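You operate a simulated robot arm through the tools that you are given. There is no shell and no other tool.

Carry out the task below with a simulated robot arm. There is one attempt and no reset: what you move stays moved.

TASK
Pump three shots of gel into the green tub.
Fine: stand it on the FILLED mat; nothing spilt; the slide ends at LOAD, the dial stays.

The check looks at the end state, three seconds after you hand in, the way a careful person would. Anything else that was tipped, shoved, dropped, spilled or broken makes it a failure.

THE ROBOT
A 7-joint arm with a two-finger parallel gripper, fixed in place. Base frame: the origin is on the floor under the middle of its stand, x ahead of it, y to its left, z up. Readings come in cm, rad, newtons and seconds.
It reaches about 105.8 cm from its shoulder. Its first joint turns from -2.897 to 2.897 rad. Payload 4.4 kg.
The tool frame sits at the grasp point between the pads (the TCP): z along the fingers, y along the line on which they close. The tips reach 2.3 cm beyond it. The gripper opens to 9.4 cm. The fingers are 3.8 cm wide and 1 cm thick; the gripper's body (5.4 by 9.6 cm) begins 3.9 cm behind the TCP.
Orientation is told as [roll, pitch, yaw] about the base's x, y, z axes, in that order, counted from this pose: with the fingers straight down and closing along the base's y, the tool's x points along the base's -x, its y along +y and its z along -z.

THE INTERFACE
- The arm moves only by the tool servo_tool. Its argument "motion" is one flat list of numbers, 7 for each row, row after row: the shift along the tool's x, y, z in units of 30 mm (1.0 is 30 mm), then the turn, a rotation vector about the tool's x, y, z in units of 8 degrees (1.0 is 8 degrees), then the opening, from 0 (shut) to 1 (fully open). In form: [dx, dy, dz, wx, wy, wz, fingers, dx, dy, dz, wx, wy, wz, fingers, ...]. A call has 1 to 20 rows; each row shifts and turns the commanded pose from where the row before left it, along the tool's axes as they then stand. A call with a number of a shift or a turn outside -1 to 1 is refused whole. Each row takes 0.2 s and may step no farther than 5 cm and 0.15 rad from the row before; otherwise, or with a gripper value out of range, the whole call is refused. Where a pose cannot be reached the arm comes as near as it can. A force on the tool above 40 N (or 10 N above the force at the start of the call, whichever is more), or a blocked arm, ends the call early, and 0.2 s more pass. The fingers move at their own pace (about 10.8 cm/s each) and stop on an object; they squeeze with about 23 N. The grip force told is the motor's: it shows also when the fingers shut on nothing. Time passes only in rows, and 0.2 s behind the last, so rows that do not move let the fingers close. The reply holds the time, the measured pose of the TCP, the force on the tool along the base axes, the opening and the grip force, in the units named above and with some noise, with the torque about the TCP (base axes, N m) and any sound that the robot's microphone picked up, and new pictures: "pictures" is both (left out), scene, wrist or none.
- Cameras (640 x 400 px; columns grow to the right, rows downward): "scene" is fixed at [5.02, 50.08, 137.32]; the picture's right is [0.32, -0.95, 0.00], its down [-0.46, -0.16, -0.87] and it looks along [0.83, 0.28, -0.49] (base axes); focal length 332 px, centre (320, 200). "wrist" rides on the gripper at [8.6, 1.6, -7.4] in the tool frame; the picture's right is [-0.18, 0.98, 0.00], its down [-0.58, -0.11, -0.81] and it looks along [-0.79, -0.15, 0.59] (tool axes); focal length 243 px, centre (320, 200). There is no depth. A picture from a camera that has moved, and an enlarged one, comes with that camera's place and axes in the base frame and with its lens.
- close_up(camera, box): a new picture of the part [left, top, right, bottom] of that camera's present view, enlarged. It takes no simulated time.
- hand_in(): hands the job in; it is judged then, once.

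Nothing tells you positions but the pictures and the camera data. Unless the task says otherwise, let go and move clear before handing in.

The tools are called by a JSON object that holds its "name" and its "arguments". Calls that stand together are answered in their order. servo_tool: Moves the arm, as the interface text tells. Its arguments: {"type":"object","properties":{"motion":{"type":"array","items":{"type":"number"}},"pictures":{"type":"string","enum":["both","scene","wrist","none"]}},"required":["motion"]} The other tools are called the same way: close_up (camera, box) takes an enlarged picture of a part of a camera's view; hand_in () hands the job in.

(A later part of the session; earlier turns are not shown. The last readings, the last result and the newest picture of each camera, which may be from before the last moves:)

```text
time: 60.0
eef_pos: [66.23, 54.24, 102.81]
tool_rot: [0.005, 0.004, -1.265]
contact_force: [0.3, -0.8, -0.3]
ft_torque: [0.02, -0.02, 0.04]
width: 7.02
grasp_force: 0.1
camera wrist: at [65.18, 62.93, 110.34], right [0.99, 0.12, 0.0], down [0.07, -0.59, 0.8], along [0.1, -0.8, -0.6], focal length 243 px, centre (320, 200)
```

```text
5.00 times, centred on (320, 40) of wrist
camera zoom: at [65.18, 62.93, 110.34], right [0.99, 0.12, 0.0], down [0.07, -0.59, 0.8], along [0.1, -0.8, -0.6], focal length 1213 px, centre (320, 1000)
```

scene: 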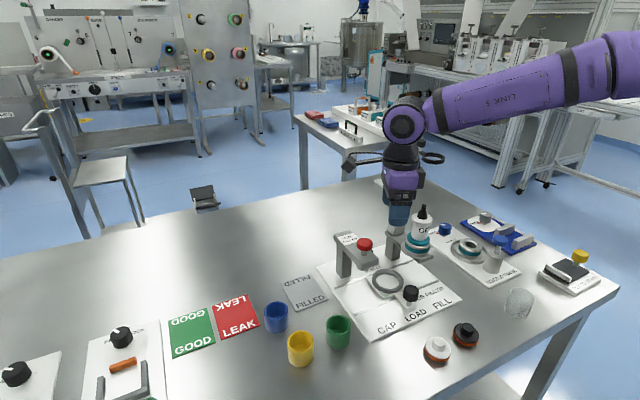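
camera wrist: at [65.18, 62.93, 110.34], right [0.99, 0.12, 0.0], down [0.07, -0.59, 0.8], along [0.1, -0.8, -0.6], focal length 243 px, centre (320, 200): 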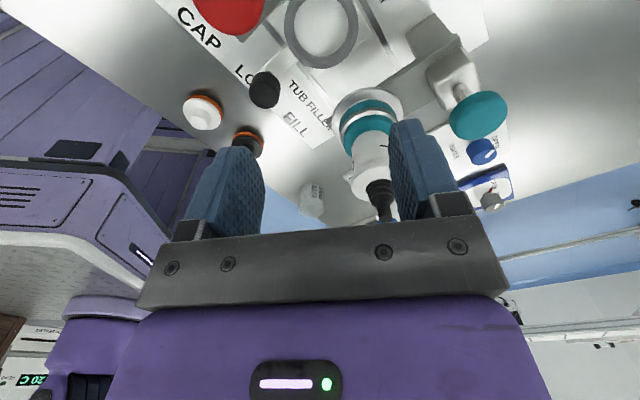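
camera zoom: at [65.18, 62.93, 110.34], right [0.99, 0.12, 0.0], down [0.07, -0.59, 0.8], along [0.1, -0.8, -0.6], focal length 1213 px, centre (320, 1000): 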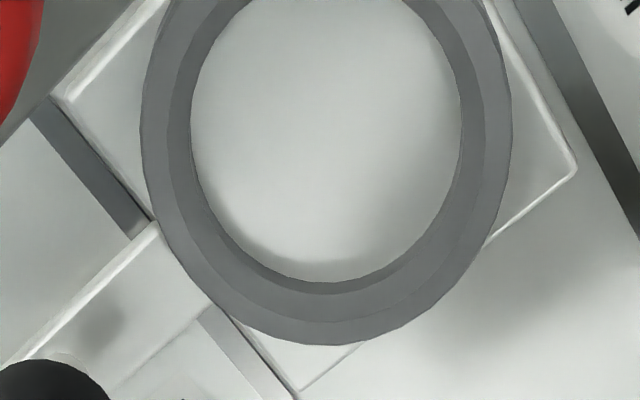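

{"name": "servo_tool", "arguments": {"motion": [0, 0, 0.8, 0, 0, 0, 0.745, 0, 0, 0.8, 0, 0, 0, 0.745, 0, 0, 0.8, 0, 0, 0, 0.745, 0, 0, 0.8, 0, 0, 0, 0.745, 0, 0, 0.7, 0, 0, 0, 0.745, 0, 0, 0.5, 0, 0, 0, 0.745, 0, 0, 0, 0, 0, 0, 0.745]}}

{"name": "close_up", "arguments": {"camera": "scene", "box": [330, 190, 450, 300]}}

{"name": "close_up", "arguments": {"camera": "wrist", "box": [180, 0, 500, 240]}}

```text
time: 61.6
eef_pos: [66.09, 54.31, 89.64]
tool_rot: [0.005, 0.004, -1.268]
contact_force: [0.1, -0.5, -0.2]
ft_torque: [0.04, -0.01, -0.01]
width: 7.0
grasp_force: 0.1
camera wrist: at [65.21, 62.86, 97.08], right [0.99, 0.12, 0.0], down [0.07, -0.59, 0.8], along [0.1, -0.8, -0.6], focal length 243 px, centre (320, 200)
```

scene: 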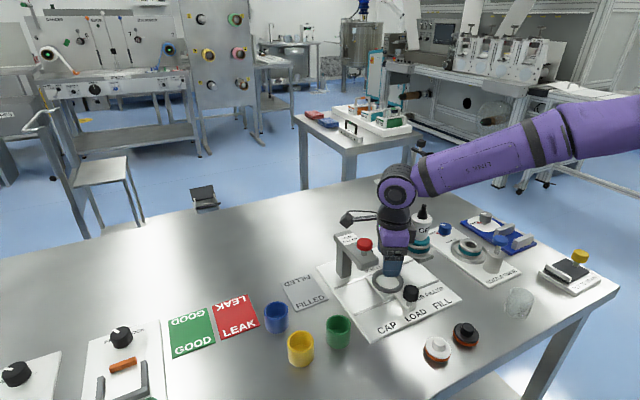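
wrist: 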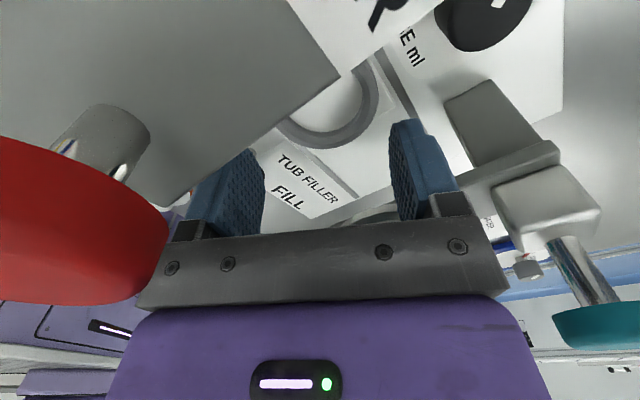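

```text
3.64 times, centred on (390, 245) of scene
camera zoom: at [5.02, 50.08, 137.32], right [0.32, -0.95, 0.0], down [-0.46, -0.16, -0.87], along [0.83, 0.28, -0.49], focal length 1206 px, centre (66, 36)
```

zoom: 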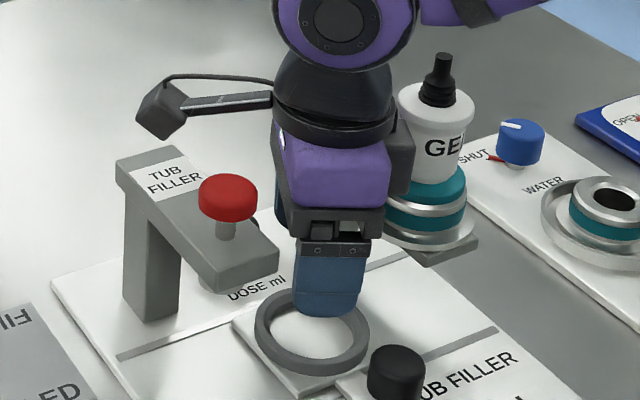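

```text
1.67 times, centred on (340, 120) of wrist
camera zoom: at [65.21, 62.86, 97.08], right [0.99, 0.12, 0.0], down [0.07, -0.59, 0.8], along [0.1, -0.8, -0.6], focal length 404 px, centre (287, 333)
```

zoom: 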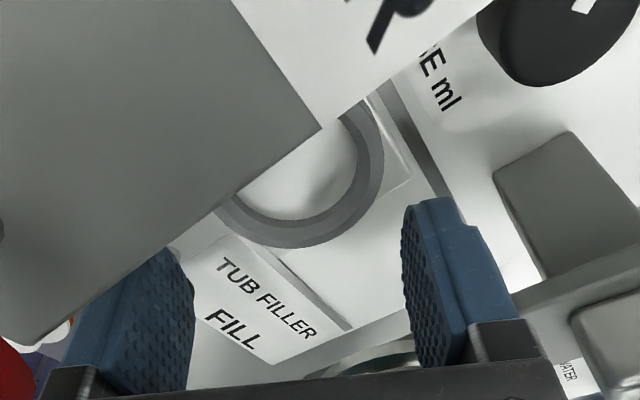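

{"name": "servo_tool", "arguments": {"motion": [0, 0, 0.4, 0, 0, 0, 0.745, 0, 0, 0.35, 0, 0, 0, 0.745, 0, 0, 0.25, 0, 0, 0, 0.745, 0, 0, 0, 0, 0, 0, 0.745], "pictures": "none"}}

{"name": "servo_tool", "arguments": {"motion": [0, 0, 0.1, 0, 0, 0, 0.745, 0, 0, 0.1, 0, 0, 0, 0.745, 0, 0, 0.1, 0, 0, 0, 0.745, 0, 0, 0, 0, 0, 0, 0.745]}}

{"name": "close_up", "arguments": {"camera": "scene", "box": [330, 190, 450, 300]}}

```text
time: 62.6
eef_pos: [66.3, 54.44, 86.64]
tool_rot: [0.003, 0.006, -1.269]
contact_force: [0.2, -0.4, 0.1]
ft_torque: [-0.01, -0.01, -0.01]
width: 7.0
grasp_force: 0.2
```

```text
time: 63.6
eef_pos: [66.21, 54.39, 86.15]
tool_rot: [0.01, 0.013, -1.27]
contact_force: [1.8, -3.5, 35.7]
ft_torque: [3.63, 0.83, -0.04]
width: 7.01
grasp_force: 0.1
camera wrist: at [65.25, 62.99, 93.63], right [0.99, 0.12, 0.01], down [0.06, -0.6, 0.8], along [0.1, -0.79, -0.6], focal length 243 px, centre (320, 200)
```

scene: 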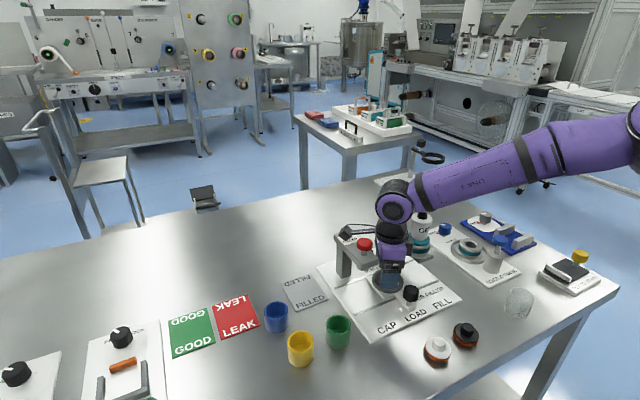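
wrist: 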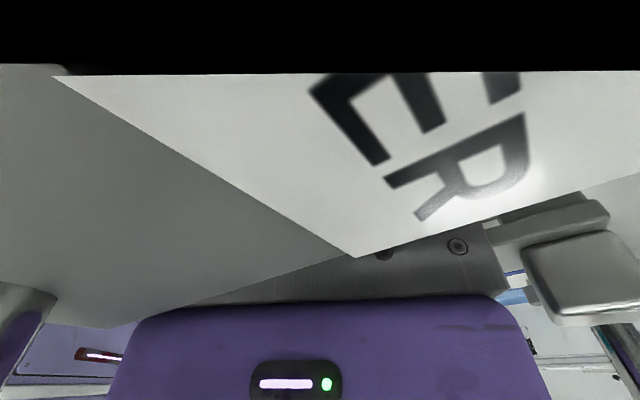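

```text
3.64 times, centred on (390, 245) of scene
camera zoom: at [5.02, 50.08, 137.32], right [0.32, -0.95, 0.0], down [-0.46, -0.16, -0.87], along [0.83, 0.28, -0.49], focal length 1206 px, centre (66, 36)
```

zoom: 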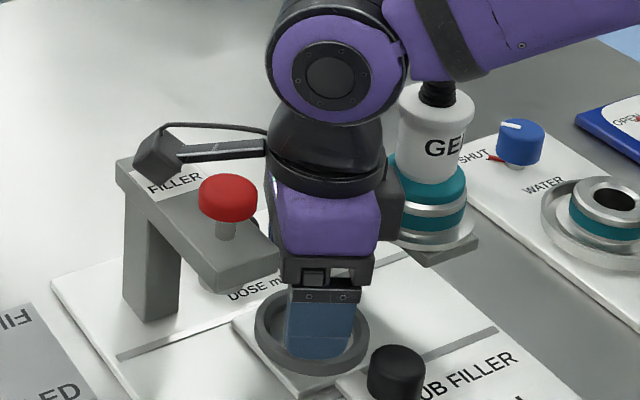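

The camera housing touched the capper arm top lightly, so it is solid and this orientation is out too. The remaining one is closing front to back with the camera at the front right of the nozzle, reached by turning further negative (yaw ≈ −243°). I'll raise and try that.

{"name": "servo_tool", "arguments": {"motion": [0, 0, -0.3, 0, 0, 0, 0.745, 0, 0, -0.8, 0, 0, 0, 0.745, 0, 0, -0.9, 0, 0, 0, 0.745, 0, 0, -0.9, 0, 0, 0, 0.745, 0, 0, -0.9, 0, 0, 0, 0.745, 0, 0, -0.9, 0, 0, 0, 0.745, 0, 0, -0.9, 0, 0, 0, 0.745, 0, 0, 0, 0, 0, 1, 0.745, 0, 0, 0, 0, 0, 1, 0.745, 0, 0, 0, 0, 0, 1, 0.745, 0, 0, 0, 0, 0, 1, 0.745, 0, 0, 0, 0, 0, 1, 0.745, 0, 0, 0, 0, 0, 1, 0.745, 0, 0, 0, 0, 0, 1, 0.745, 0, 0, 0, 0, 0, 1, 0.745], "pictures": "none"}}

{"name": "servo_tool", "arguments": {"motion": [0, 0, 0, 0, 0, 1, 0.745, 0, 0, 0, 0, 0, 1, 0.745, 0, 0, 0, 0, 0, 1, 0.745, 0, 0, 0, 0, 0, 1, 0.745, 0, 0, 0, 0, 0, 1, 0.745, 0, 0, 0, 0, 0, 1, 0.745, 0, 0, 0, 0, 0, 1, 0.745, 0, 0, 0, 0, 0, 1, 0.745, 0, 0, 0, 0, 0, 1, 0.745, 0, 0, 0, 0, 0, 1, 0.745, 0, 0, 0, 0, 0, 1, 0.745, 0, 0, 0, 0, 0, 1, 0.745, 0, 0, 0, 0, 0, 1, 0.745], "pictures": "both"}}

```text
time: 66.8
eef_pos: [66.07, 54.23, 102.7]
tool_rot: [-0.004, 0.006, -2.388]
contact_force: [-0.2, -0.1, 0.3]
ft_torque: [-0.02, 0.01, 0.01]
width: 6.98
grasp_force: 0.1
```

```text
time: 69.6
eef_pos: [66.09, 54.26, 102.49]
tool_rot: [-0.007, -0.004, 2.08]
contact_force: [0.0, 0.4, 0.1]
ft_torque: [-0.05, -0.01, 0.0]
width: 7.02
grasp_force: 0.1
camera wrist: at [68.96, 45.84, 109.94], right [-0.95, -0.32, -0.01], down [-0.19, 0.55, 0.81], along [-0.26, 0.77, -0.59], focal length 243 px, centre (320, 200)
```

scene: 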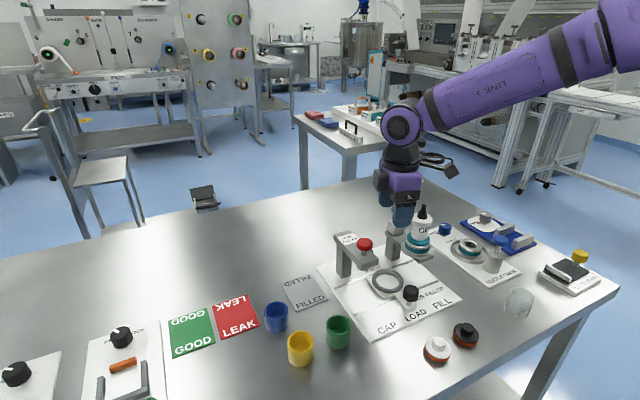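
wrist: 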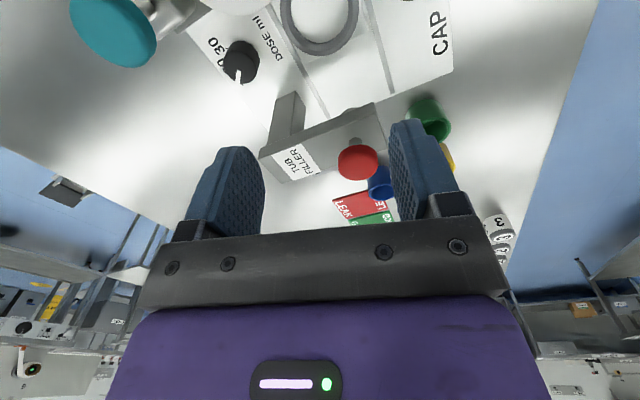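

Reached yaw ≈119° from this side. I turn a few degrees more to improve camera clearance to the nozzle.

{"name": "servo_tool", "arguments": {"motion": [0, 0, 0, 0, 0, 0.25, 0.745, 0, 0, 0, 0, 0, 0.25, 0.745, 0, 0, 0, 0, 0, 0, 0.745], "pictures": "none"}}

```text
time: 70.4
eef_pos: [66.0, 54.36, 102.64]
tool_rot: [-0.006, -0.004, 2.013]
contact_force: [0.2, 0.5, -0.2]
ft_torque: [0.0, 0.01, -0.01]
width: 7.0
grasp_force: 0.1
```

{"name": "servo_tool", "arguments": {"motion": [0.318, -0.064, 0.3, 0, 0, 0, 0.745, 0, 0, 0.8, 0, 0, 0, 0.745, 0, 0, 0.8, 0, 0, 0, 0.745, 0, 0, 0.8, 0, 0, 0, 0.745, 0, 0, 0.8, 0, 0, 0, 0.745, 0, 0, 0.5, 0, 0, 0, 0.745, 0, 0, 0, 0, 0, 0, 0.745]}}

{"name": "close_up", "arguments": {"camera": "scene", "box": [330, 190, 470, 310]}}

{"name": "close_up", "arguments": {"camera": "wrist", "box": [160, 0, 480, 240]}}

```text
time: 72.0
eef_pos: [66.94, 53.55, 90.44]
tool_rot: [-0.007, -0.005, 2.014]
contact_force: [0.2, -0.4, -0.3]
ft_torque: [0.0, -0.03, 0.0]
width: 6.98
grasp_force: 0.0
camera wrist: at [69.19, 44.99, 97.87], right [-0.97, -0.25, -0.01], down [-0.15, 0.57, 0.81], along [-0.2, 0.78, -0.59], focal length 243 px, centre (320, 200)
```

scene: 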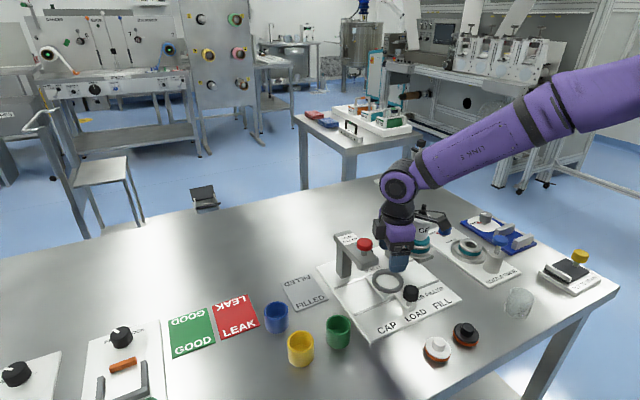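
wrist: 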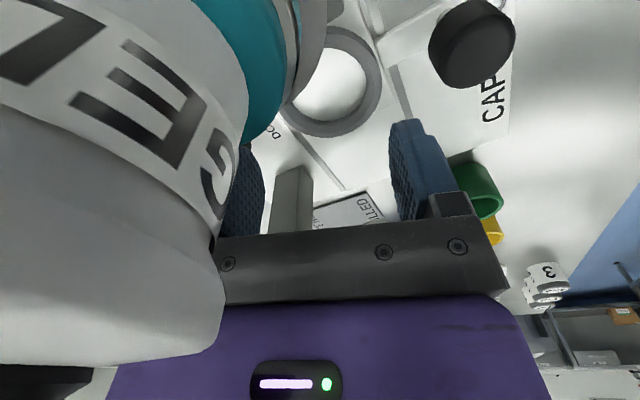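

```text
3.33 times, centred on (400, 250) of scene
camera zoom: at [5.02, 50.08, 137.32], right [0.32, -0.95, 0.0], down [-0.46, -0.16, -0.87], along [0.83, 0.28, -0.49], focal length 1106 px, centre (53, 33)
```

zoom: 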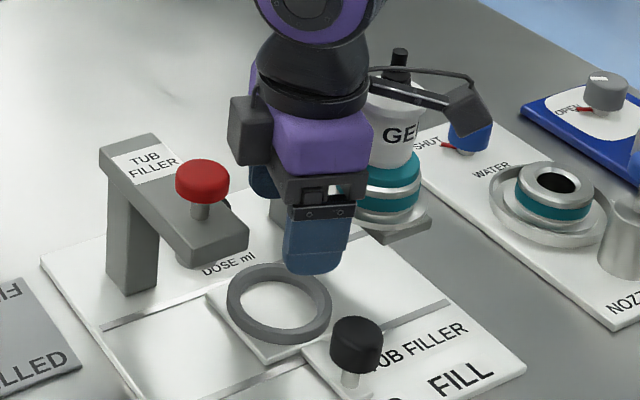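

```text
1.67 times, centred on (320, 120) of wrist
camera zoom: at [69.19, 44.99, 97.87], right [-0.97, -0.25, -0.01], down [-0.15, 0.57, 0.81], along [-0.2, 0.78, -0.59], focal length 404 px, centre (320, 333)
```

zoom: 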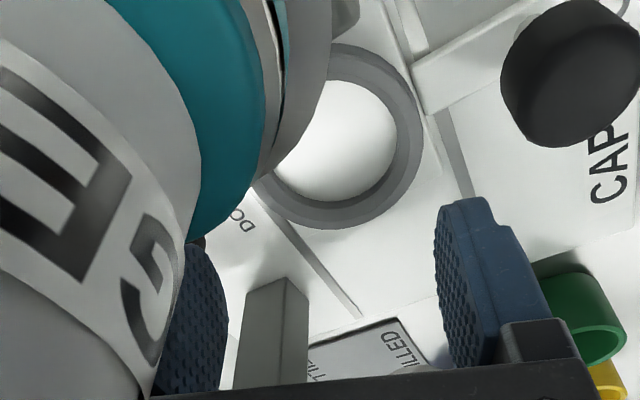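

{"name": "servo_tool", "arguments": {"motion": [0, 0, 0, 0, 0, 0, 0.745], "pictures": "none"}}

{"name": "servo_tool", "arguments": {"motion": [0, 0, 0, 0, 0, 0, 0.745], "pictures": "none"}}

{"name": "servo_tool", "arguments": {"motion": [0, 0, 0, 0, 0, 0, 0.745], "pictures": "none"}}

```text
time: 72.4
eef_pos: [66.87, 53.63, 90.49]
tool_rot: [-0.008, -0.006, 2.014]
contact_force: [0.2, -0.5, 0.4]
ft_torque: [0.02, -0.01, -0.01]
width: 6.99
grasp_force: 0.1
```

```text
time: 72.8
eef_pos: [66.91, 53.68, 90.39]
tool_rot: [-0.006, -0.006, 2.012]
contact_force: [0.6, 0.2, 0.4]
ft_torque: [-0.02, 0.0, -0.01]
width: 6.99
grasp_force: 0.1
```

```text
time: 73.2
eef_pos: [66.94, 53.6, 90.36]
tool_rot: [-0.007, -0.005, 2.015]
contact_force: [-0.5, 0.7, 0.0]
ft_torque: [0.02, -0.04, -0.01]
width: 6.98
grasp_force: 0.1
```

{"name": "servo_tool", "arguments": {"motion": [-0.042, 0.142, 0, 0, 0, 0, 0.745, 0, 0, 0.4, 0, 0, 0, 0.745, 0, 0, 0.4, 0, 0, 0, 0.745, 0, 0, 0.2, 0, 0, 0, 0.745, 0, 0, 0, 0, 0, 0, 0.745], "pictures": "none"}}

{"name": "servo_tool", "arguments": {"motion": [0, 0, 0.2, 0, 0, 0, 0.745, 0, 0, 0.2, 0, 0, 0, 0.745, 0, 0, 0.15, 0, 0, 0, 0.745, 0, 0, 0, 0, 0, 0, 0.745]}}

{"name": "close_up", "arguments": {"camera": "scene", "box": [330, 190, 470, 310]}}

{"name": "close_up", "arguments": {"camera": "wrist", "box": [160, 0, 480, 240]}}

```text
time: 74.4
eef_pos: [66.35, 53.59, 87.55]
tool_rot: [-0.008, -0.005, 2.011]
contact_force: [-0.2, 0.8, 0.6]
ft_torque: [0.02, 0.05, -0.03]
width: 6.99
grasp_force: 0.0
```

```text
time: 75.4
eef_pos: [66.38, 53.51, 85.84]
tool_rot: [-0.008, -0.004, 2.015]
contact_force: [-0.6, 0.6, 0.4]
ft_torque: [0.02, -0.02, 0.01]
width: 7.02
grasp_force: 0.1
camera wrist: at [68.63, 44.86, 93.26], right [-0.97, -0.25, -0.01], down [-0.15, 0.57, 0.81], along [-0.2, 0.78, -0.59], focal length 243 px, centre (320, 200)
```

scene: 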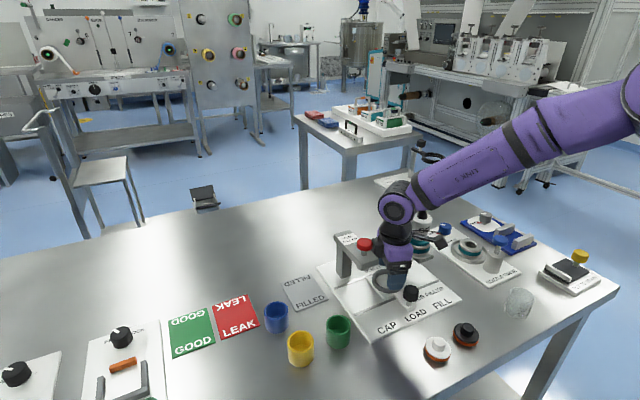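
wrist: 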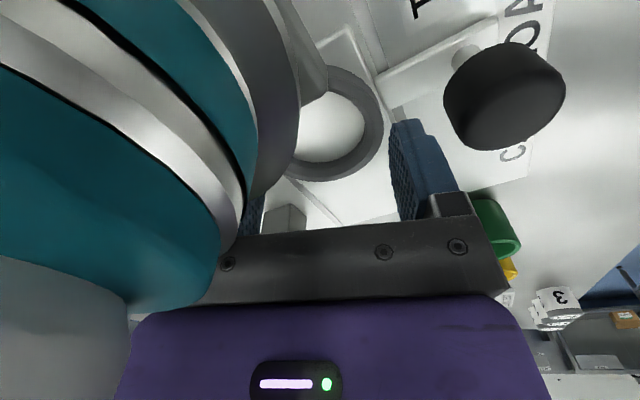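

```text
3.33 times, centred on (400, 250) of scene
camera zoom: at [5.02, 50.08, 137.32], right [0.32, -0.95, 0.0], down [-0.46, -0.16, -0.87], along [0.83, 0.28, -0.49], focal length 1106 px, centre (53, 33)
```

zoom: 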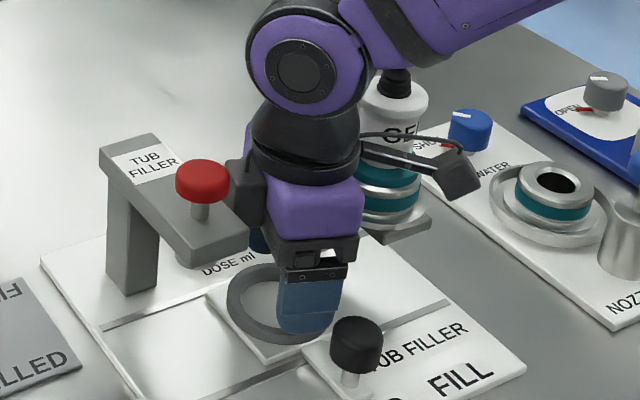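

```text
1.67 times, centred on (320, 120) of wrist
camera zoom: at [68.63, 44.86, 93.26], right [-0.97, -0.25, -0.01], down [-0.15, 0.57, 0.81], along [-0.2, 0.78, -0.59], focal length 404 px, centre (320, 333)
```

zoom: 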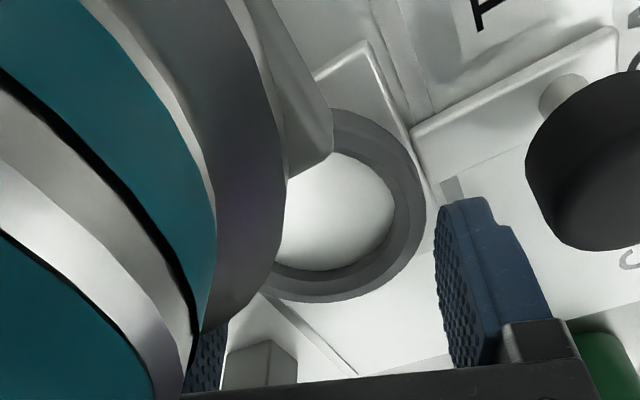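

{"name": "servo_tool", "arguments": {"motion": [0, 0, 0.1, 0, 0, 0, 0.745, 0, 0, 0.1, 0, 0, 0, 0.745, 0, 0, 0, 0, 0, 0, 0.745], "pictures": "none"}}

{"name": "servo_tool", "arguments": {"motion": [0, 0, 0.05, 0, 0, 0, 0.745, 0, 0, 0.05, 0, 0, 0, 0.745, 0, 0, 0, 0, 0, 0, 0.745], "pictures": "none"}}

```text
time: 76.2
eef_pos: [66.28, 53.49, 85.37]
tool_rot: [-0.007, -0.006, 2.014]
contact_force: [-0.9, -0.5, -0.1]
ft_torque: [0.01, 0.01, 0.0]
width: 7.0
grasp_force: 0.0
```

```text
time: 77.0
eef_pos: [66.29, 53.45, 85.0]
tool_rot: [-0.008, -0.005, 2.014]
contact_force: [0.2, -0.3, 0.6]
ft_torque: [-0.02, 0.01, -0.01]
width: 6.97
grasp_force: 0.0
```

{"name": "servo_tool", "arguments": {"motion": [0, 0, 0.05, 0, 0, 0, 0.745, 0, 0, 0.05, 0, 0, 0, 0.745, 0, 0, 0, 0, 0, 0, 0.745], "pictures": "none"}}

{"name": "servo_tool", "arguments": {"motion": [0, 0, 0.05, 0, 0, 0, 0.745, 0, 0, 0.05, 0, 0, 0, 0.745, 0, 0, 0, 0, 0, 0, 0.745], "pictures": "both"}}

{"name": "close_up", "arguments": {"camera": "scene", "box": [350, 240, 430, 310]}}

```text
time: 77.8
eef_pos: [66.34, 53.5, 84.97]
tool_rot: [-0.006, -0.004, 2.013]
contact_force: [0.7, -1.8, 10.6]
ft_torque: [-0.06, 0.38, 0.12]
width: 6.98
grasp_force: 0.1
```

```text
time: 78.4
eef_pos: [66.16, 53.87, 84.94]
tool_rot: [-0.01, -0.007, 2.016]
contact_force: [-2.8, -3.6, 12.8]
ft_torque: [-0.25, 0.49, 0.1]
width: 7.18
grasp_force: 2.2
stopped in row 3: the force on the tool passed its limit at 42 N (the readings are from after the stop); the commanded pose is now the measured one
camera wrist: at [68.57, 45.11, 92.27], right [-0.97, -0.25, -0.01], down [-0.16, 0.56, 0.81], along [-0.2, 0.79, -0.58], focal length 243 px, centre (320, 200)
```

scene: 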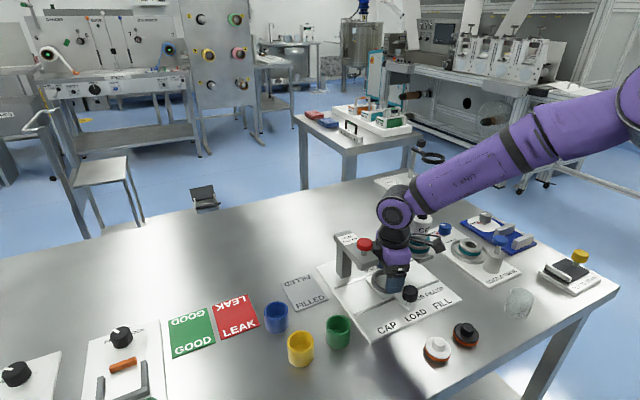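
wrist: 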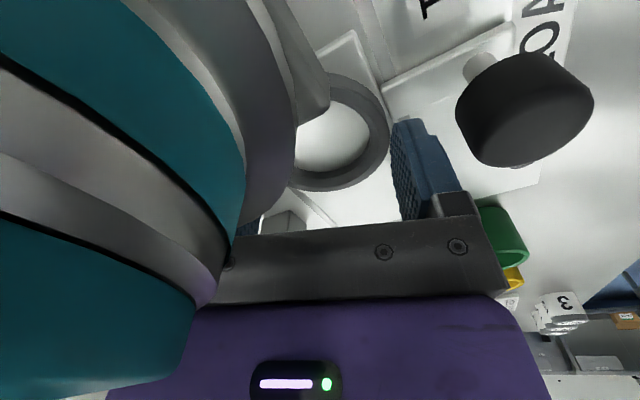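

```text
5.71 times, centred on (390, 275) of scene
camera zoom: at [5.02, 50.08, 137.32], right [0.32, -0.95, 0.0], down [-0.46, -0.16, -0.87], along [0.83, 0.28, -0.49], focal length 1896 px, centre (-80, -229)
```

zoom: 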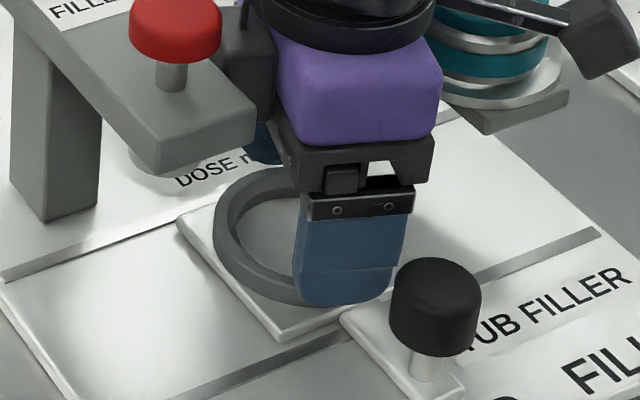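

The front fingertip touched the ring rim at z≈82.6, so the ring top is about 82.6 and everything else clears here. I raise up, turn slightly, and go back for the tub with this vertical orientation.

{"name": "servo_tool", "arguments": {"motion": [0, 0, -0.2, 0, 0, 0, 0.745, 0, 0, -0.8, 0, 0, 0, 0.745, 0, 0, -0.9, 0, 0, 0, 0.745, 0, 0, -0.9, 0, 0, 0, 0.745, 0, 0, -0.9, 0, 0, 0, 0.745, 0, 0, -0.9, 0, 0, 0, 0.745, 0, 0, -0.9, 0, 0, 0, 0.745, 0, 0, -0.5, 0, 0, 0, 0.745, 0, 0, 0, 0, 0, -0.9, 0.745, 0, 0, 0, 0, 0, -0.9, 0.745, 0, 0, 0, 0, 0, -0.9, 0.745, 0, 0, 0, 0, 0, -0.76, 0.745]}}

{"name": "close_up", "arguments": {"camera": "scene", "box": [330, 220, 450, 320]}}

```text
time: 81.0
eef_pos: [66.25, 53.5, 102.93]
tool_rot: [-0.009, -0.002, 2.497]
contact_force: [-1.3, 0.1, -0.5]
ft_torque: [-0.02, -0.01, -0.02]
width: 7.02
grasp_force: 0.1
camera wrist: at [72.22, 46.89, 110.29], right [-0.74, -0.68, -0.01], down [-0.4, 0.43, 0.81], along [-0.54, 0.6, -0.59], focal length 243 px, centre (320, 200)
```

scene: 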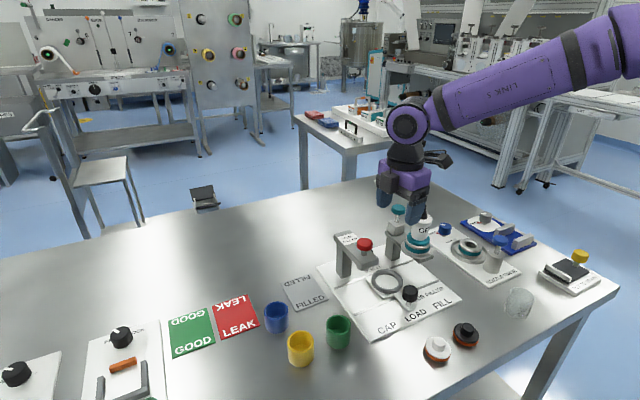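
wrist: 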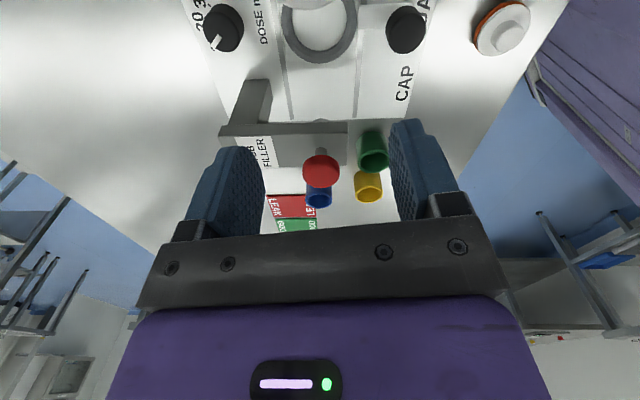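

```text
4.00 times, centred on (390, 270) of scene
camera zoom: at [5.02, 50.08, 137.32], right [0.32, -0.95, 0.0], down [-0.46, -0.16, -0.87], along [0.83, 0.28, -0.49], focal length 1327 px, centre (40, -80)
```

zoom: 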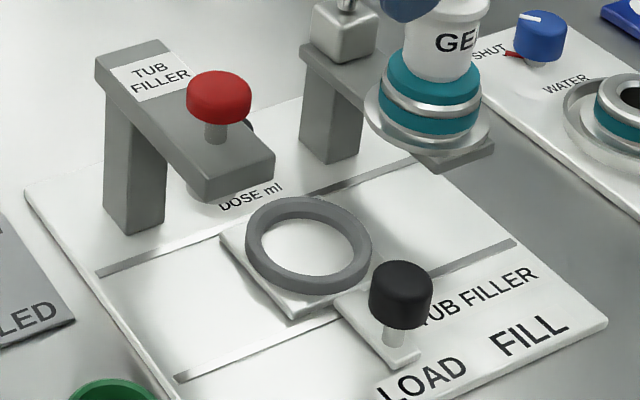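

{"name": "servo_tool", "arguments": {"motion": [-0.863, 0.217, 0, 0, 0, 0, 0.745, -0.863, 0.217, 0, 0, 0, 0, 0.745, -0.863, 0.217, 0, 0, 0, 0, 0.745, -0.863, 0.217, 0, 0, 0, 0, 0.745, -0.863, 0.217, 0, 0, 0, 0, 0.745, -0.863, 0.217, 0, 0, 0, 0, 0.745, -0.863, 0.217, 0, 0, 0, 0, 0.745, 0, 0, 0.86, 0, 0, 0, 0.745, 0, 0, 0.86, 0, 0, 0, 0.745, 0, 0, 0.86, 0, 0, 0, 0.745, 0, 0, 0.86, 0, 0, 0, 0.745, 0, 0, 0.86, 0, 0, 0, 0.745, 0, 0, 0, 0, 0, 0, 0.745]}}

{"name": "close_up", "arguments": {"camera": "wrist", "box": [180, 0, 500, 240]}}

{"name": "close_up", "arguments": {"camera": "scene", "box": [270, 240, 410, 380]}}

```text
time: 83.8
eef_pos: [49.04, 60.92, 89.77]
tool_rot: [-0.012, -0.002, 2.495]
contact_force: [-0.3, 1.1, -0.8]
ft_torque: [-0.01, -0.02, 0.01]
width: 7.0
grasp_force: 0.1
camera wrist: at [54.9, 54.32, 97.19], right [-0.74, -0.67, -0.01], down [-0.4, 0.43, 0.81], along [-0.54, 0.6, -0.59], focal length 243 px, centre (320, 200)
```

scene: 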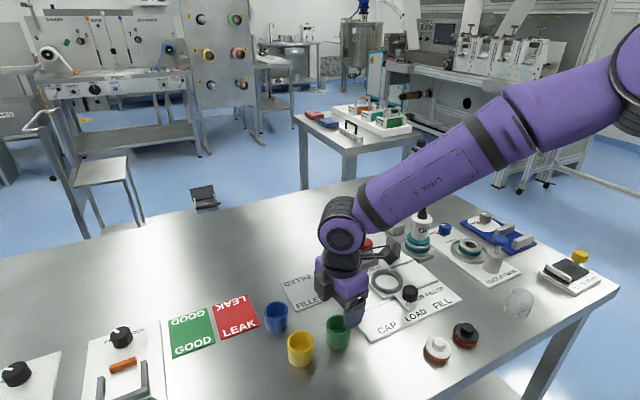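
wrist: 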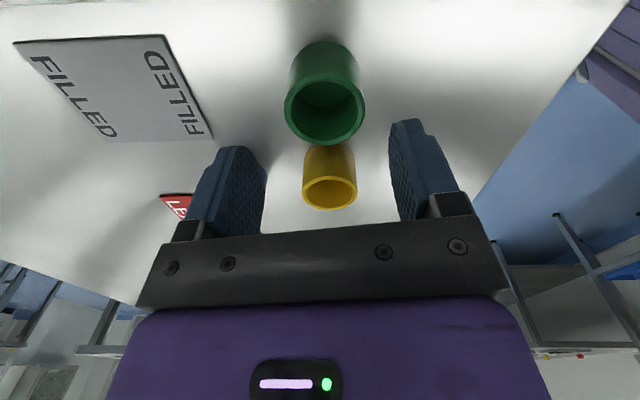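

```text
1.67 times, centred on (340, 120) of wrist
camera zoom: at [54.9, 54.32, 97.19], right [-0.74, -0.67, -0.01], down [-0.4, 0.43, 0.81], along [-0.54, 0.6, -0.59], focal length 404 px, centre (287, 333)
```

zoom: 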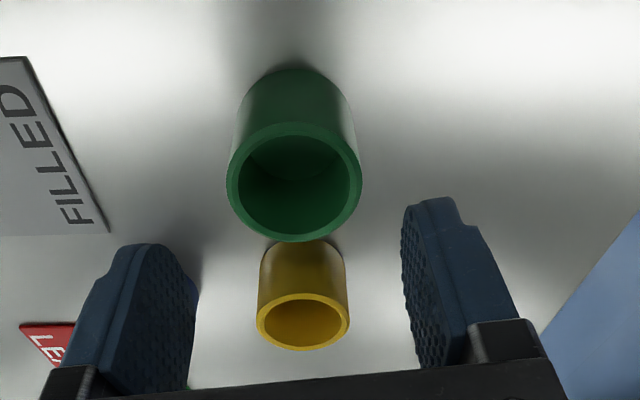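

```text
2.86 times, centred on (340, 310) of scene
camera zoom: at [5.02, 50.08, 137.32], right [0.32, -0.95, 0.0], down [-0.46, -0.16, -0.87], along [0.83, 0.28, -0.49], focal length 948 px, centre (263, -114)
```

zoom: 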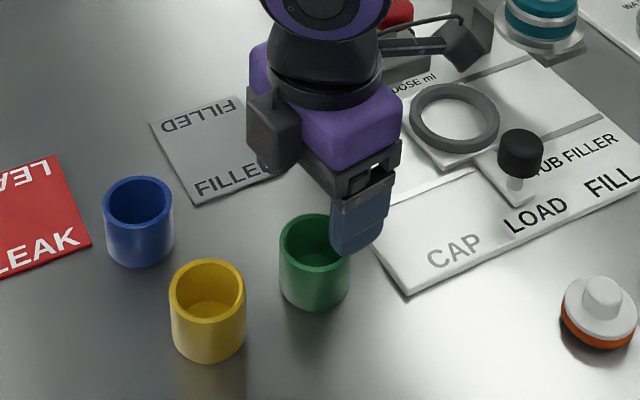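

{"name": "servo_tool", "arguments": {"motion": [0, 0.06, 0.5, 0, 0, 0, 0.745, 0, 0, 0.6, 0, 0, 0, 0.745, 0, 0, 0.6, 0, 0, 0, 0.745, 0, 0, 0.4, 0, 0, 0, 0.745, 0, 0, 0, 0, 0, 0, 0.745], "pictures": "wrist"}}

{"name": "close_up", "arguments": {"camera": "scene", "box": [290, 260, 410, 370]}}

```text
time: 85.0
eef_pos: [49.02, 60.95, 83.5]
tool_rot: [-0.013, -0.002, 2.495]
contact_force: [-0.5, 0.3, -0.9]
ft_torque: [-0.01, -0.02, 0.0]
width: 6.98
grasp_force: 0.0
camera wrist: at [54.94, 54.29, 91.0], right [-0.74, -0.67, -0.01], down [-0.4, 0.43, 0.81], along [-0.54, 0.6, -0.59], focal length 243 px, centre (320, 200)
```

wrist: 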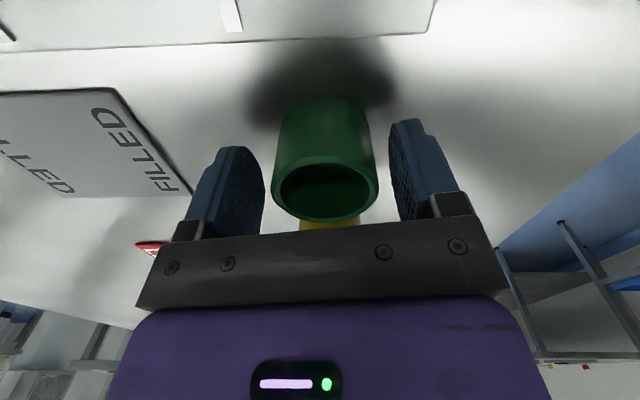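

```text
3.64 times, centred on (350, 315) of scene
camera zoom: at [5.02, 50.08, 137.32], right [0.32, -0.95, 0.0], down [-0.46, -0.16, -0.87], along [0.83, 0.28, -0.49], focal length 1206 px, centre (211, -218)
```

zoom: 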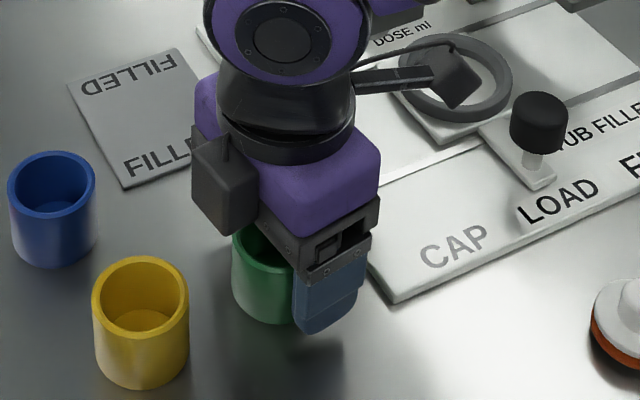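

Tub is centred between the fingers. I close on it and lift gently.

{"name": "servo_tool", "arguments": {"motion": [0, 0, 0, 0, 0, 0, 0.45, 0, 0, 0, 0, 0, 0, 0.35, 0, 0, 0, 0, 0, 0, 0.35, 0, 0, 0, 0, 0, 0, 0.35], "pictures": "none"}}

{"name": "servo_tool", "arguments": {"motion": [0, 0, -0.1, 0, 0, 0, 0.35, 0, 0, -0.2, 0, 0, 0, 0.35, 0, 0, -0.4, 0, 0, 0, 0.35, 0, 0, -0.4, 0, 0, 0, 0.35, 0, 0, 0, 0, 0, 0, 0.35], "pictures": "both"}}

```text
time: 86.0
eef_pos: [48.94, 60.96, 83.69]
tool_rot: [-0.013, -0.002, 2.496]
contact_force: [0.4, 0.6, 0.2]
ft_torque: [-0.01, -0.01, -0.01]
width: 4.88
grasp_force: 22.8
```

```text
time: 87.2
eef_pos: [48.88, 60.87, 87.0]
tool_rot: [-0.013, 0.0, 2.497]
contact_force: [0.0, -0.3, -1.0]
ft_torque: [-0.01, -0.02, -0.04]
width: 4.86
grasp_force: 22.4
camera wrist: at [54.8, 54.24, 94.36], right [-0.74, -0.67, -0.01], down [-0.4, 0.43, 0.81], along [-0.54, 0.6, -0.59], focal length 243 px, centre (320, 200)
```

scene: 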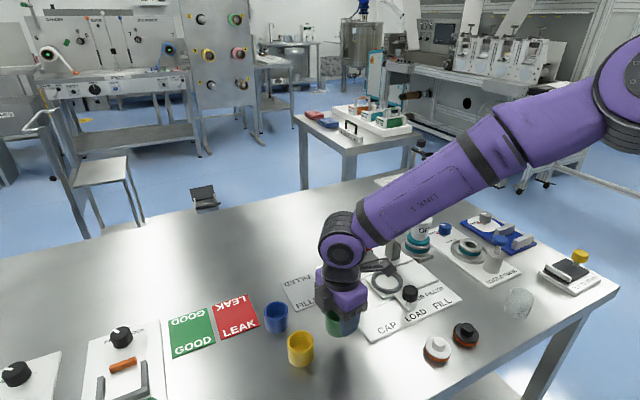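
wrist: 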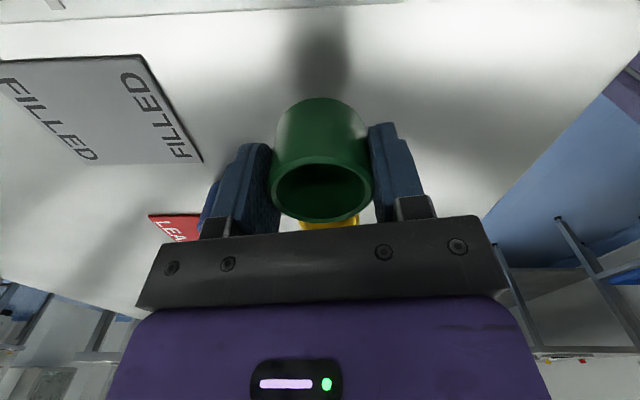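

{"name": "servo_tool", "arguments": {"motion": [0, 0, -0.5, 0, 0, 0, 0.35, 0, 0, -0.9, 0, 0, 0, 0.35, 0, 0, -0.9, 0, 0, 0, 0.35, 0, 0, -0.9, 0, 0, 0, 0.35, 0, 0, -0.9, 0, 0, 0, 0.35, 0, 0, -0.9, 0, 0, 0, 0.35, 0, 0, -0.6, 0, 0, 0, 0.35, 0.44, -0.11, 0, 0, 0, 0, 0.35, 0.88, -0.221, 0, 0, 0, 0, 0.35, 0.88, -0.221, 0, 0, 0, 0, 0.35, 0.88, -0.221, 0, 0, 0, 0, 0.35, 0.88, -0.221, 0, 0, 0, 0, 0.35, 0.88, -0.221, 0, 0, 0, 0, 0.35, 0.88, -0.221, 0, 0, 0, 0, 0.35, 0.44, -0.11, 0, 0, 0, 0, 0.35, 0, 0, 0, 0, 0, 0, 0.35], "pictures": "none"}}

{"name": "servo_tool", "arguments": {"motion": [0, 0, 0, 0, 0, 0.6, 0.35, 0, 0, 0, 0, 0, 0.9, 0.35, 0, 0, 0, 0, 0, 0.9, 0.35, 0, 0, 0, 0, 0, 0.7, 0.35, 0, 0, 0, 0, 0, 0.36, 0.35, 0, 0, 0, 0, 0, 0, 0.35], "pictures": "both"}}

```text
time: 90.6
eef_pos: [66.38, 53.21, 103.85]
tool_rot: [-0.009, -0.003, 2.495]
contact_force: [0.0, 0.1, -0.2]
ft_torque: [0.0, -0.01, 0.0]
width: 4.87
grasp_force: 22.8
```

```text
time: 92.0
eef_pos: [66.42, 53.21, 103.63]
tool_rot: [-0.007, -0.007, 2.013]
contact_force: [0.4, -0.2, -0.1]
ft_torque: [-0.03, -0.03, -0.01]
width: 4.83
grasp_force: 23.2
camera wrist: at [68.69, 44.6, 111.09], right [-0.97, -0.25, -0.01], down [-0.15, 0.56, 0.81], along [-0.2, 0.79, -0.58], focal length 243 px, centre (320, 200)
```

scene: 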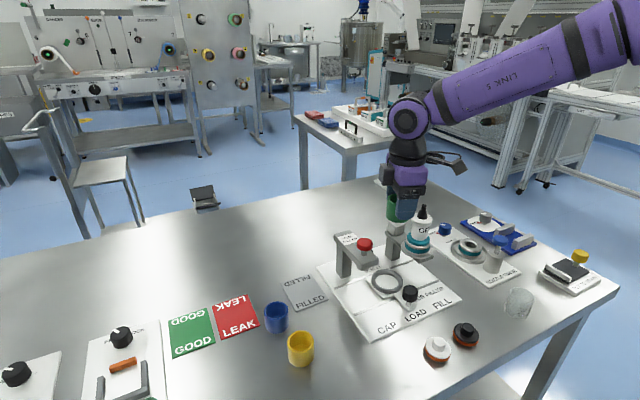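
wrist: 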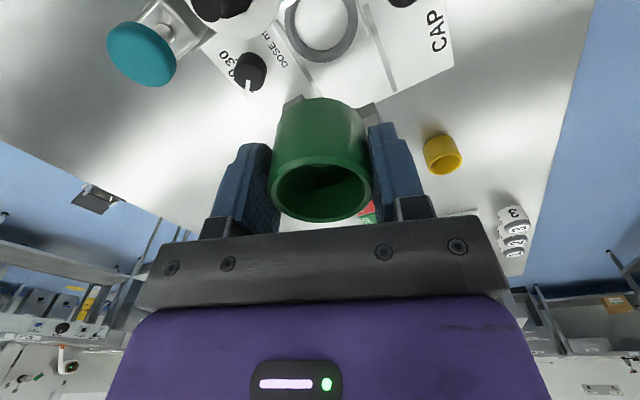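

{"name": "servo_tool", "arguments": {"motion": [-0.078, -0.037, 0.5, 0, 0, 0, 0.35, 0, 0, 0.8, 0, 0, 0, 0.35, 0, 0, 0.8, 0, 0, 0, 0.35, 0, 0, 0.8, 0, 0, 0, 0.35, 0, 0, 0.8, 0, 0, 0, 0.35, 0, 0, 0.5, 0, 0, 0, 0.35, 0, 0, 0.2, 0, 0, 0, 0.35, 0, 0, 0, 0, 0, 0, 0.35]}}

{"name": "close_up", "arguments": {"camera": "wrist", "box": [240, 0, 440, 150]}}

{"name": "close_up", "arguments": {"camera": "scene", "box": [340, 210, 440, 310]}}

```text
time: 93.8
eef_pos: [66.5, 53.78, 90.46]
tool_rot: [-0.009, -0.006, 2.012]
contact_force: [-0.1, 0.7, 0.2]
ft_torque: [-0.02, 0.0, 0.01]
width: 4.89
grasp_force: 22.9
camera wrist: at [68.67, 45.17, 97.81], right [-0.97, -0.25, -0.01], down [-0.15, 0.56, 0.81], along [-0.2, 0.79, -0.58], focal length 243 px, centre (320, 200)
```

scene: 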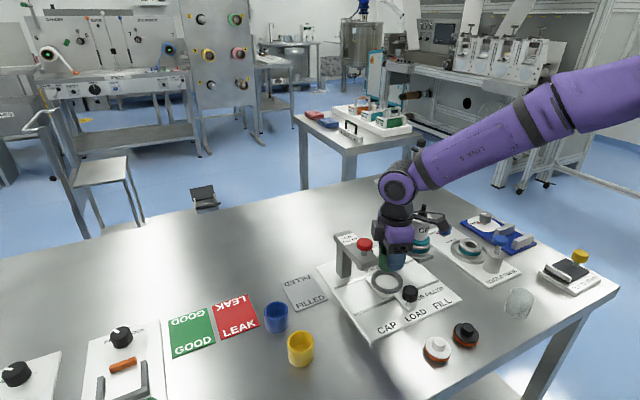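
wrist: 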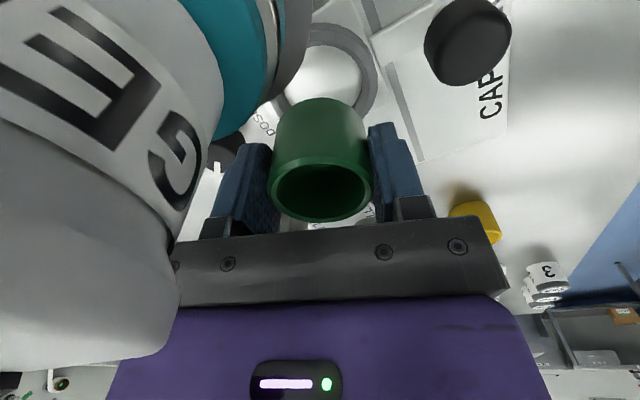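

```text
2.67 times, centred on (340, 75) of wrist
camera zoom: at [68.67, 45.17, 97.81], right [-0.97, -0.25, -0.01], down [-0.15, 0.56, 0.81], along [-0.2, 0.79, -0.58], focal length 647 px, centre (267, 533)
```

zoom: 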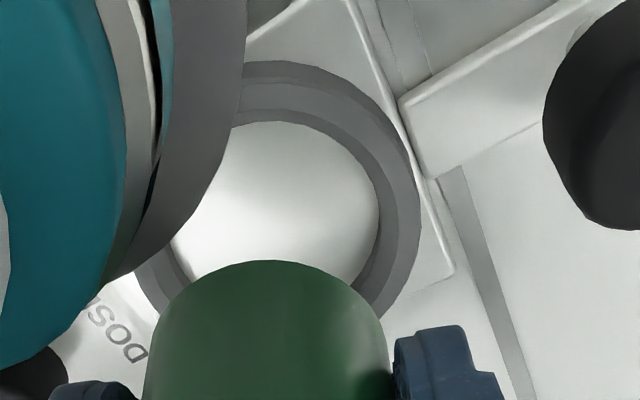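

```text
4.00 times, centred on (390, 260) of scene
camera zoom: at [5.02, 50.08, 137.32], right [0.32, -0.95, 0.0], down [-0.46, -0.16, -0.87], along [0.83, 0.28, -0.49], focal length 1327 px, centre (40, -40)
```

zoom: 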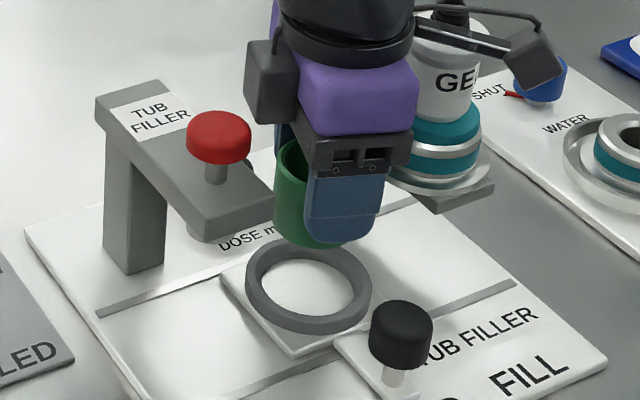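

The tub lines up with the ring within about 0.2 cm and the hole has roughly 0.5 cm of slack. I lower it toward the ring.

{"name": "servo_tool", "arguments": {"motion": [0, 0, 0.4, 0, 0, 0, 0.35, 0, 0, 0.4, 0, 0, 0, 0.35, 0, 0, 0.3, 0, 0, 0, 0.35, 0, 0, 0, 0, 0, 0, 0.35]}}

{"name": "close_up", "arguments": {"camera": "scene", "box": [350, 230, 430, 310]}}

{"name": "close_up", "arguments": {"camera": "wrist", "box": [240, 0, 440, 150]}}

```text
time: 94.8
eef_pos: [66.8, 53.77, 87.26]
tool_rot: [-0.008, -0.007, 2.012]
contact_force: [-0.4, -0.3, -0.5]
ft_torque: [-0.02, 0.03, 0.03]
width: 4.87
grasp_force: 23.3
camera wrist: at [68.94, 45.09, 94.67], right [-0.97, -0.25, -0.01], down [-0.15, 0.56, 0.81], along [-0.2, 0.79, -0.58], focal length 243 px, centre (320, 200)
```

scene: 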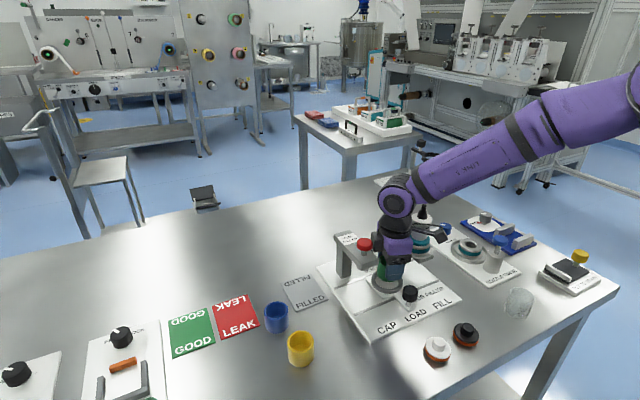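
wrist: 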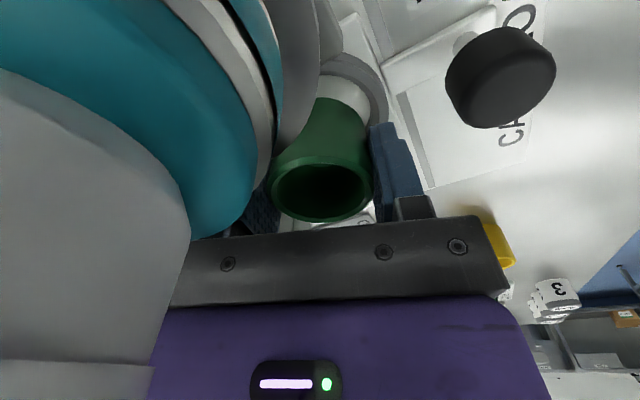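

```text
5.00 times, centred on (390, 270) of scene
camera zoom: at [5.02, 50.08, 137.32], right [0.32, -0.95, 0.0], down [-0.46, -0.16, -0.87], along [0.83, 0.28, -0.49], focal length 1659 px, centre (-30, -150)
```

zoom: 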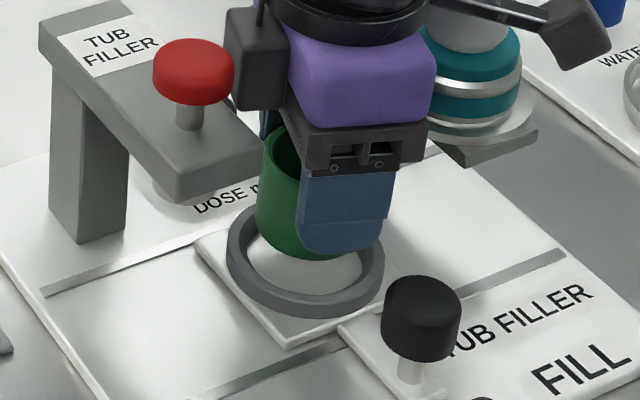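

```text
2.67 times, centred on (340, 75) of wrist
camera zoom: at [68.94, 45.09, 94.67], right [-0.97, -0.25, -0.01], down [-0.15, 0.56, 0.81], along [-0.2, 0.79, -0.58], focal length 647 px, centre (267, 533)
```

zoom: 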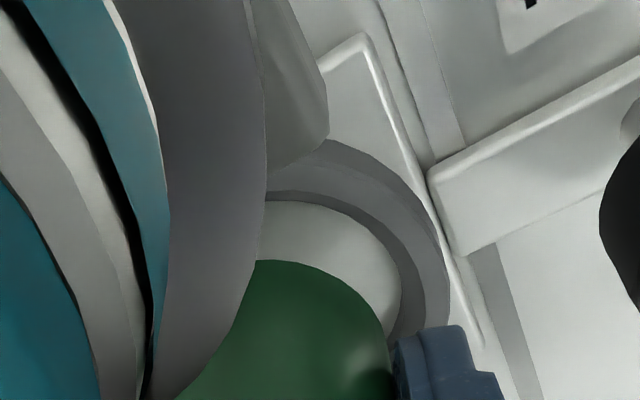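

{"name": "servo_tool", "arguments": {"motion": [0, 0.06, 0, 0, 0, 0, 0.35, 0, 0.06, 0, 0, 0, 0, 0.35, 0, 0, 0, 0, 0, 0, 0.35], "pictures": "none"}}

{"name": "servo_tool", "arguments": {"motion": [0, 0, 0.05, 0, 0, 0, 0.35, 0, 0, 0, 0, 0, 0, 0.35], "pictures": "none"}}

{"name": "close_up", "arguments": {"camera": "scene", "box": [360, 250, 420, 300]}}

{"name": "close_up", "arguments": {"camera": "wrist", "box": [240, 0, 440, 150]}}

```text
time: 95.6
eef_pos: [66.32, 53.49, 87.2]
tool_rot: [-0.006, -0.008, 2.012]
contact_force: [-0.9, 0.1, 0.3]
ft_torque: [0.0, 0.0, 0.0]
width: 4.85
grasp_force: 22.7
```

```text
time: 96.2
eef_pos: [66.31, 53.6, 87.19]
tool_rot: [-0.01, -0.006, 2.012]
contact_force: [0.8, 0.3, 0.3]
ft_torque: [0.0, -0.03, -0.03]
width: 4.85
grasp_force: 23.1
```

```text
8.00 times, centred on (390, 275) of scene
camera zoom: at [5.02, 50.08, 137.32], right [0.32, -0.95, 0.0], down [-0.46, -0.16, -0.87], along [0.83, 0.28, -0.49], focal length 2654 px, centre (-240, -400)
```

zoom: 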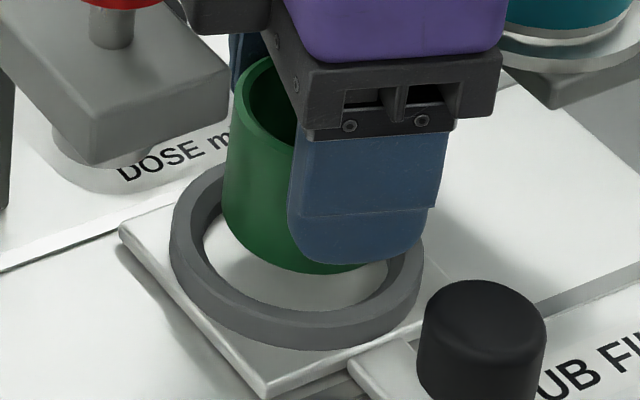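

```text
2.67 times, centred on (340, 75) of wrist
camera zoom: at [68.57, 44.83, 94.42], right [-0.97, -0.25, -0.01], down [-0.15, 0.56, 0.81], along [-0.2, 0.79, -0.58], focal length 647 px, centre (267, 533)
```

zoom: 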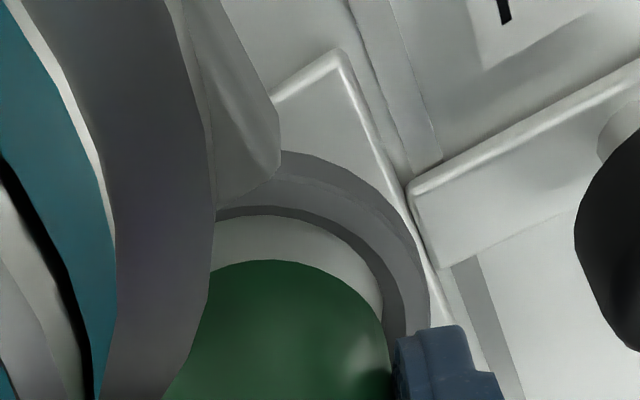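

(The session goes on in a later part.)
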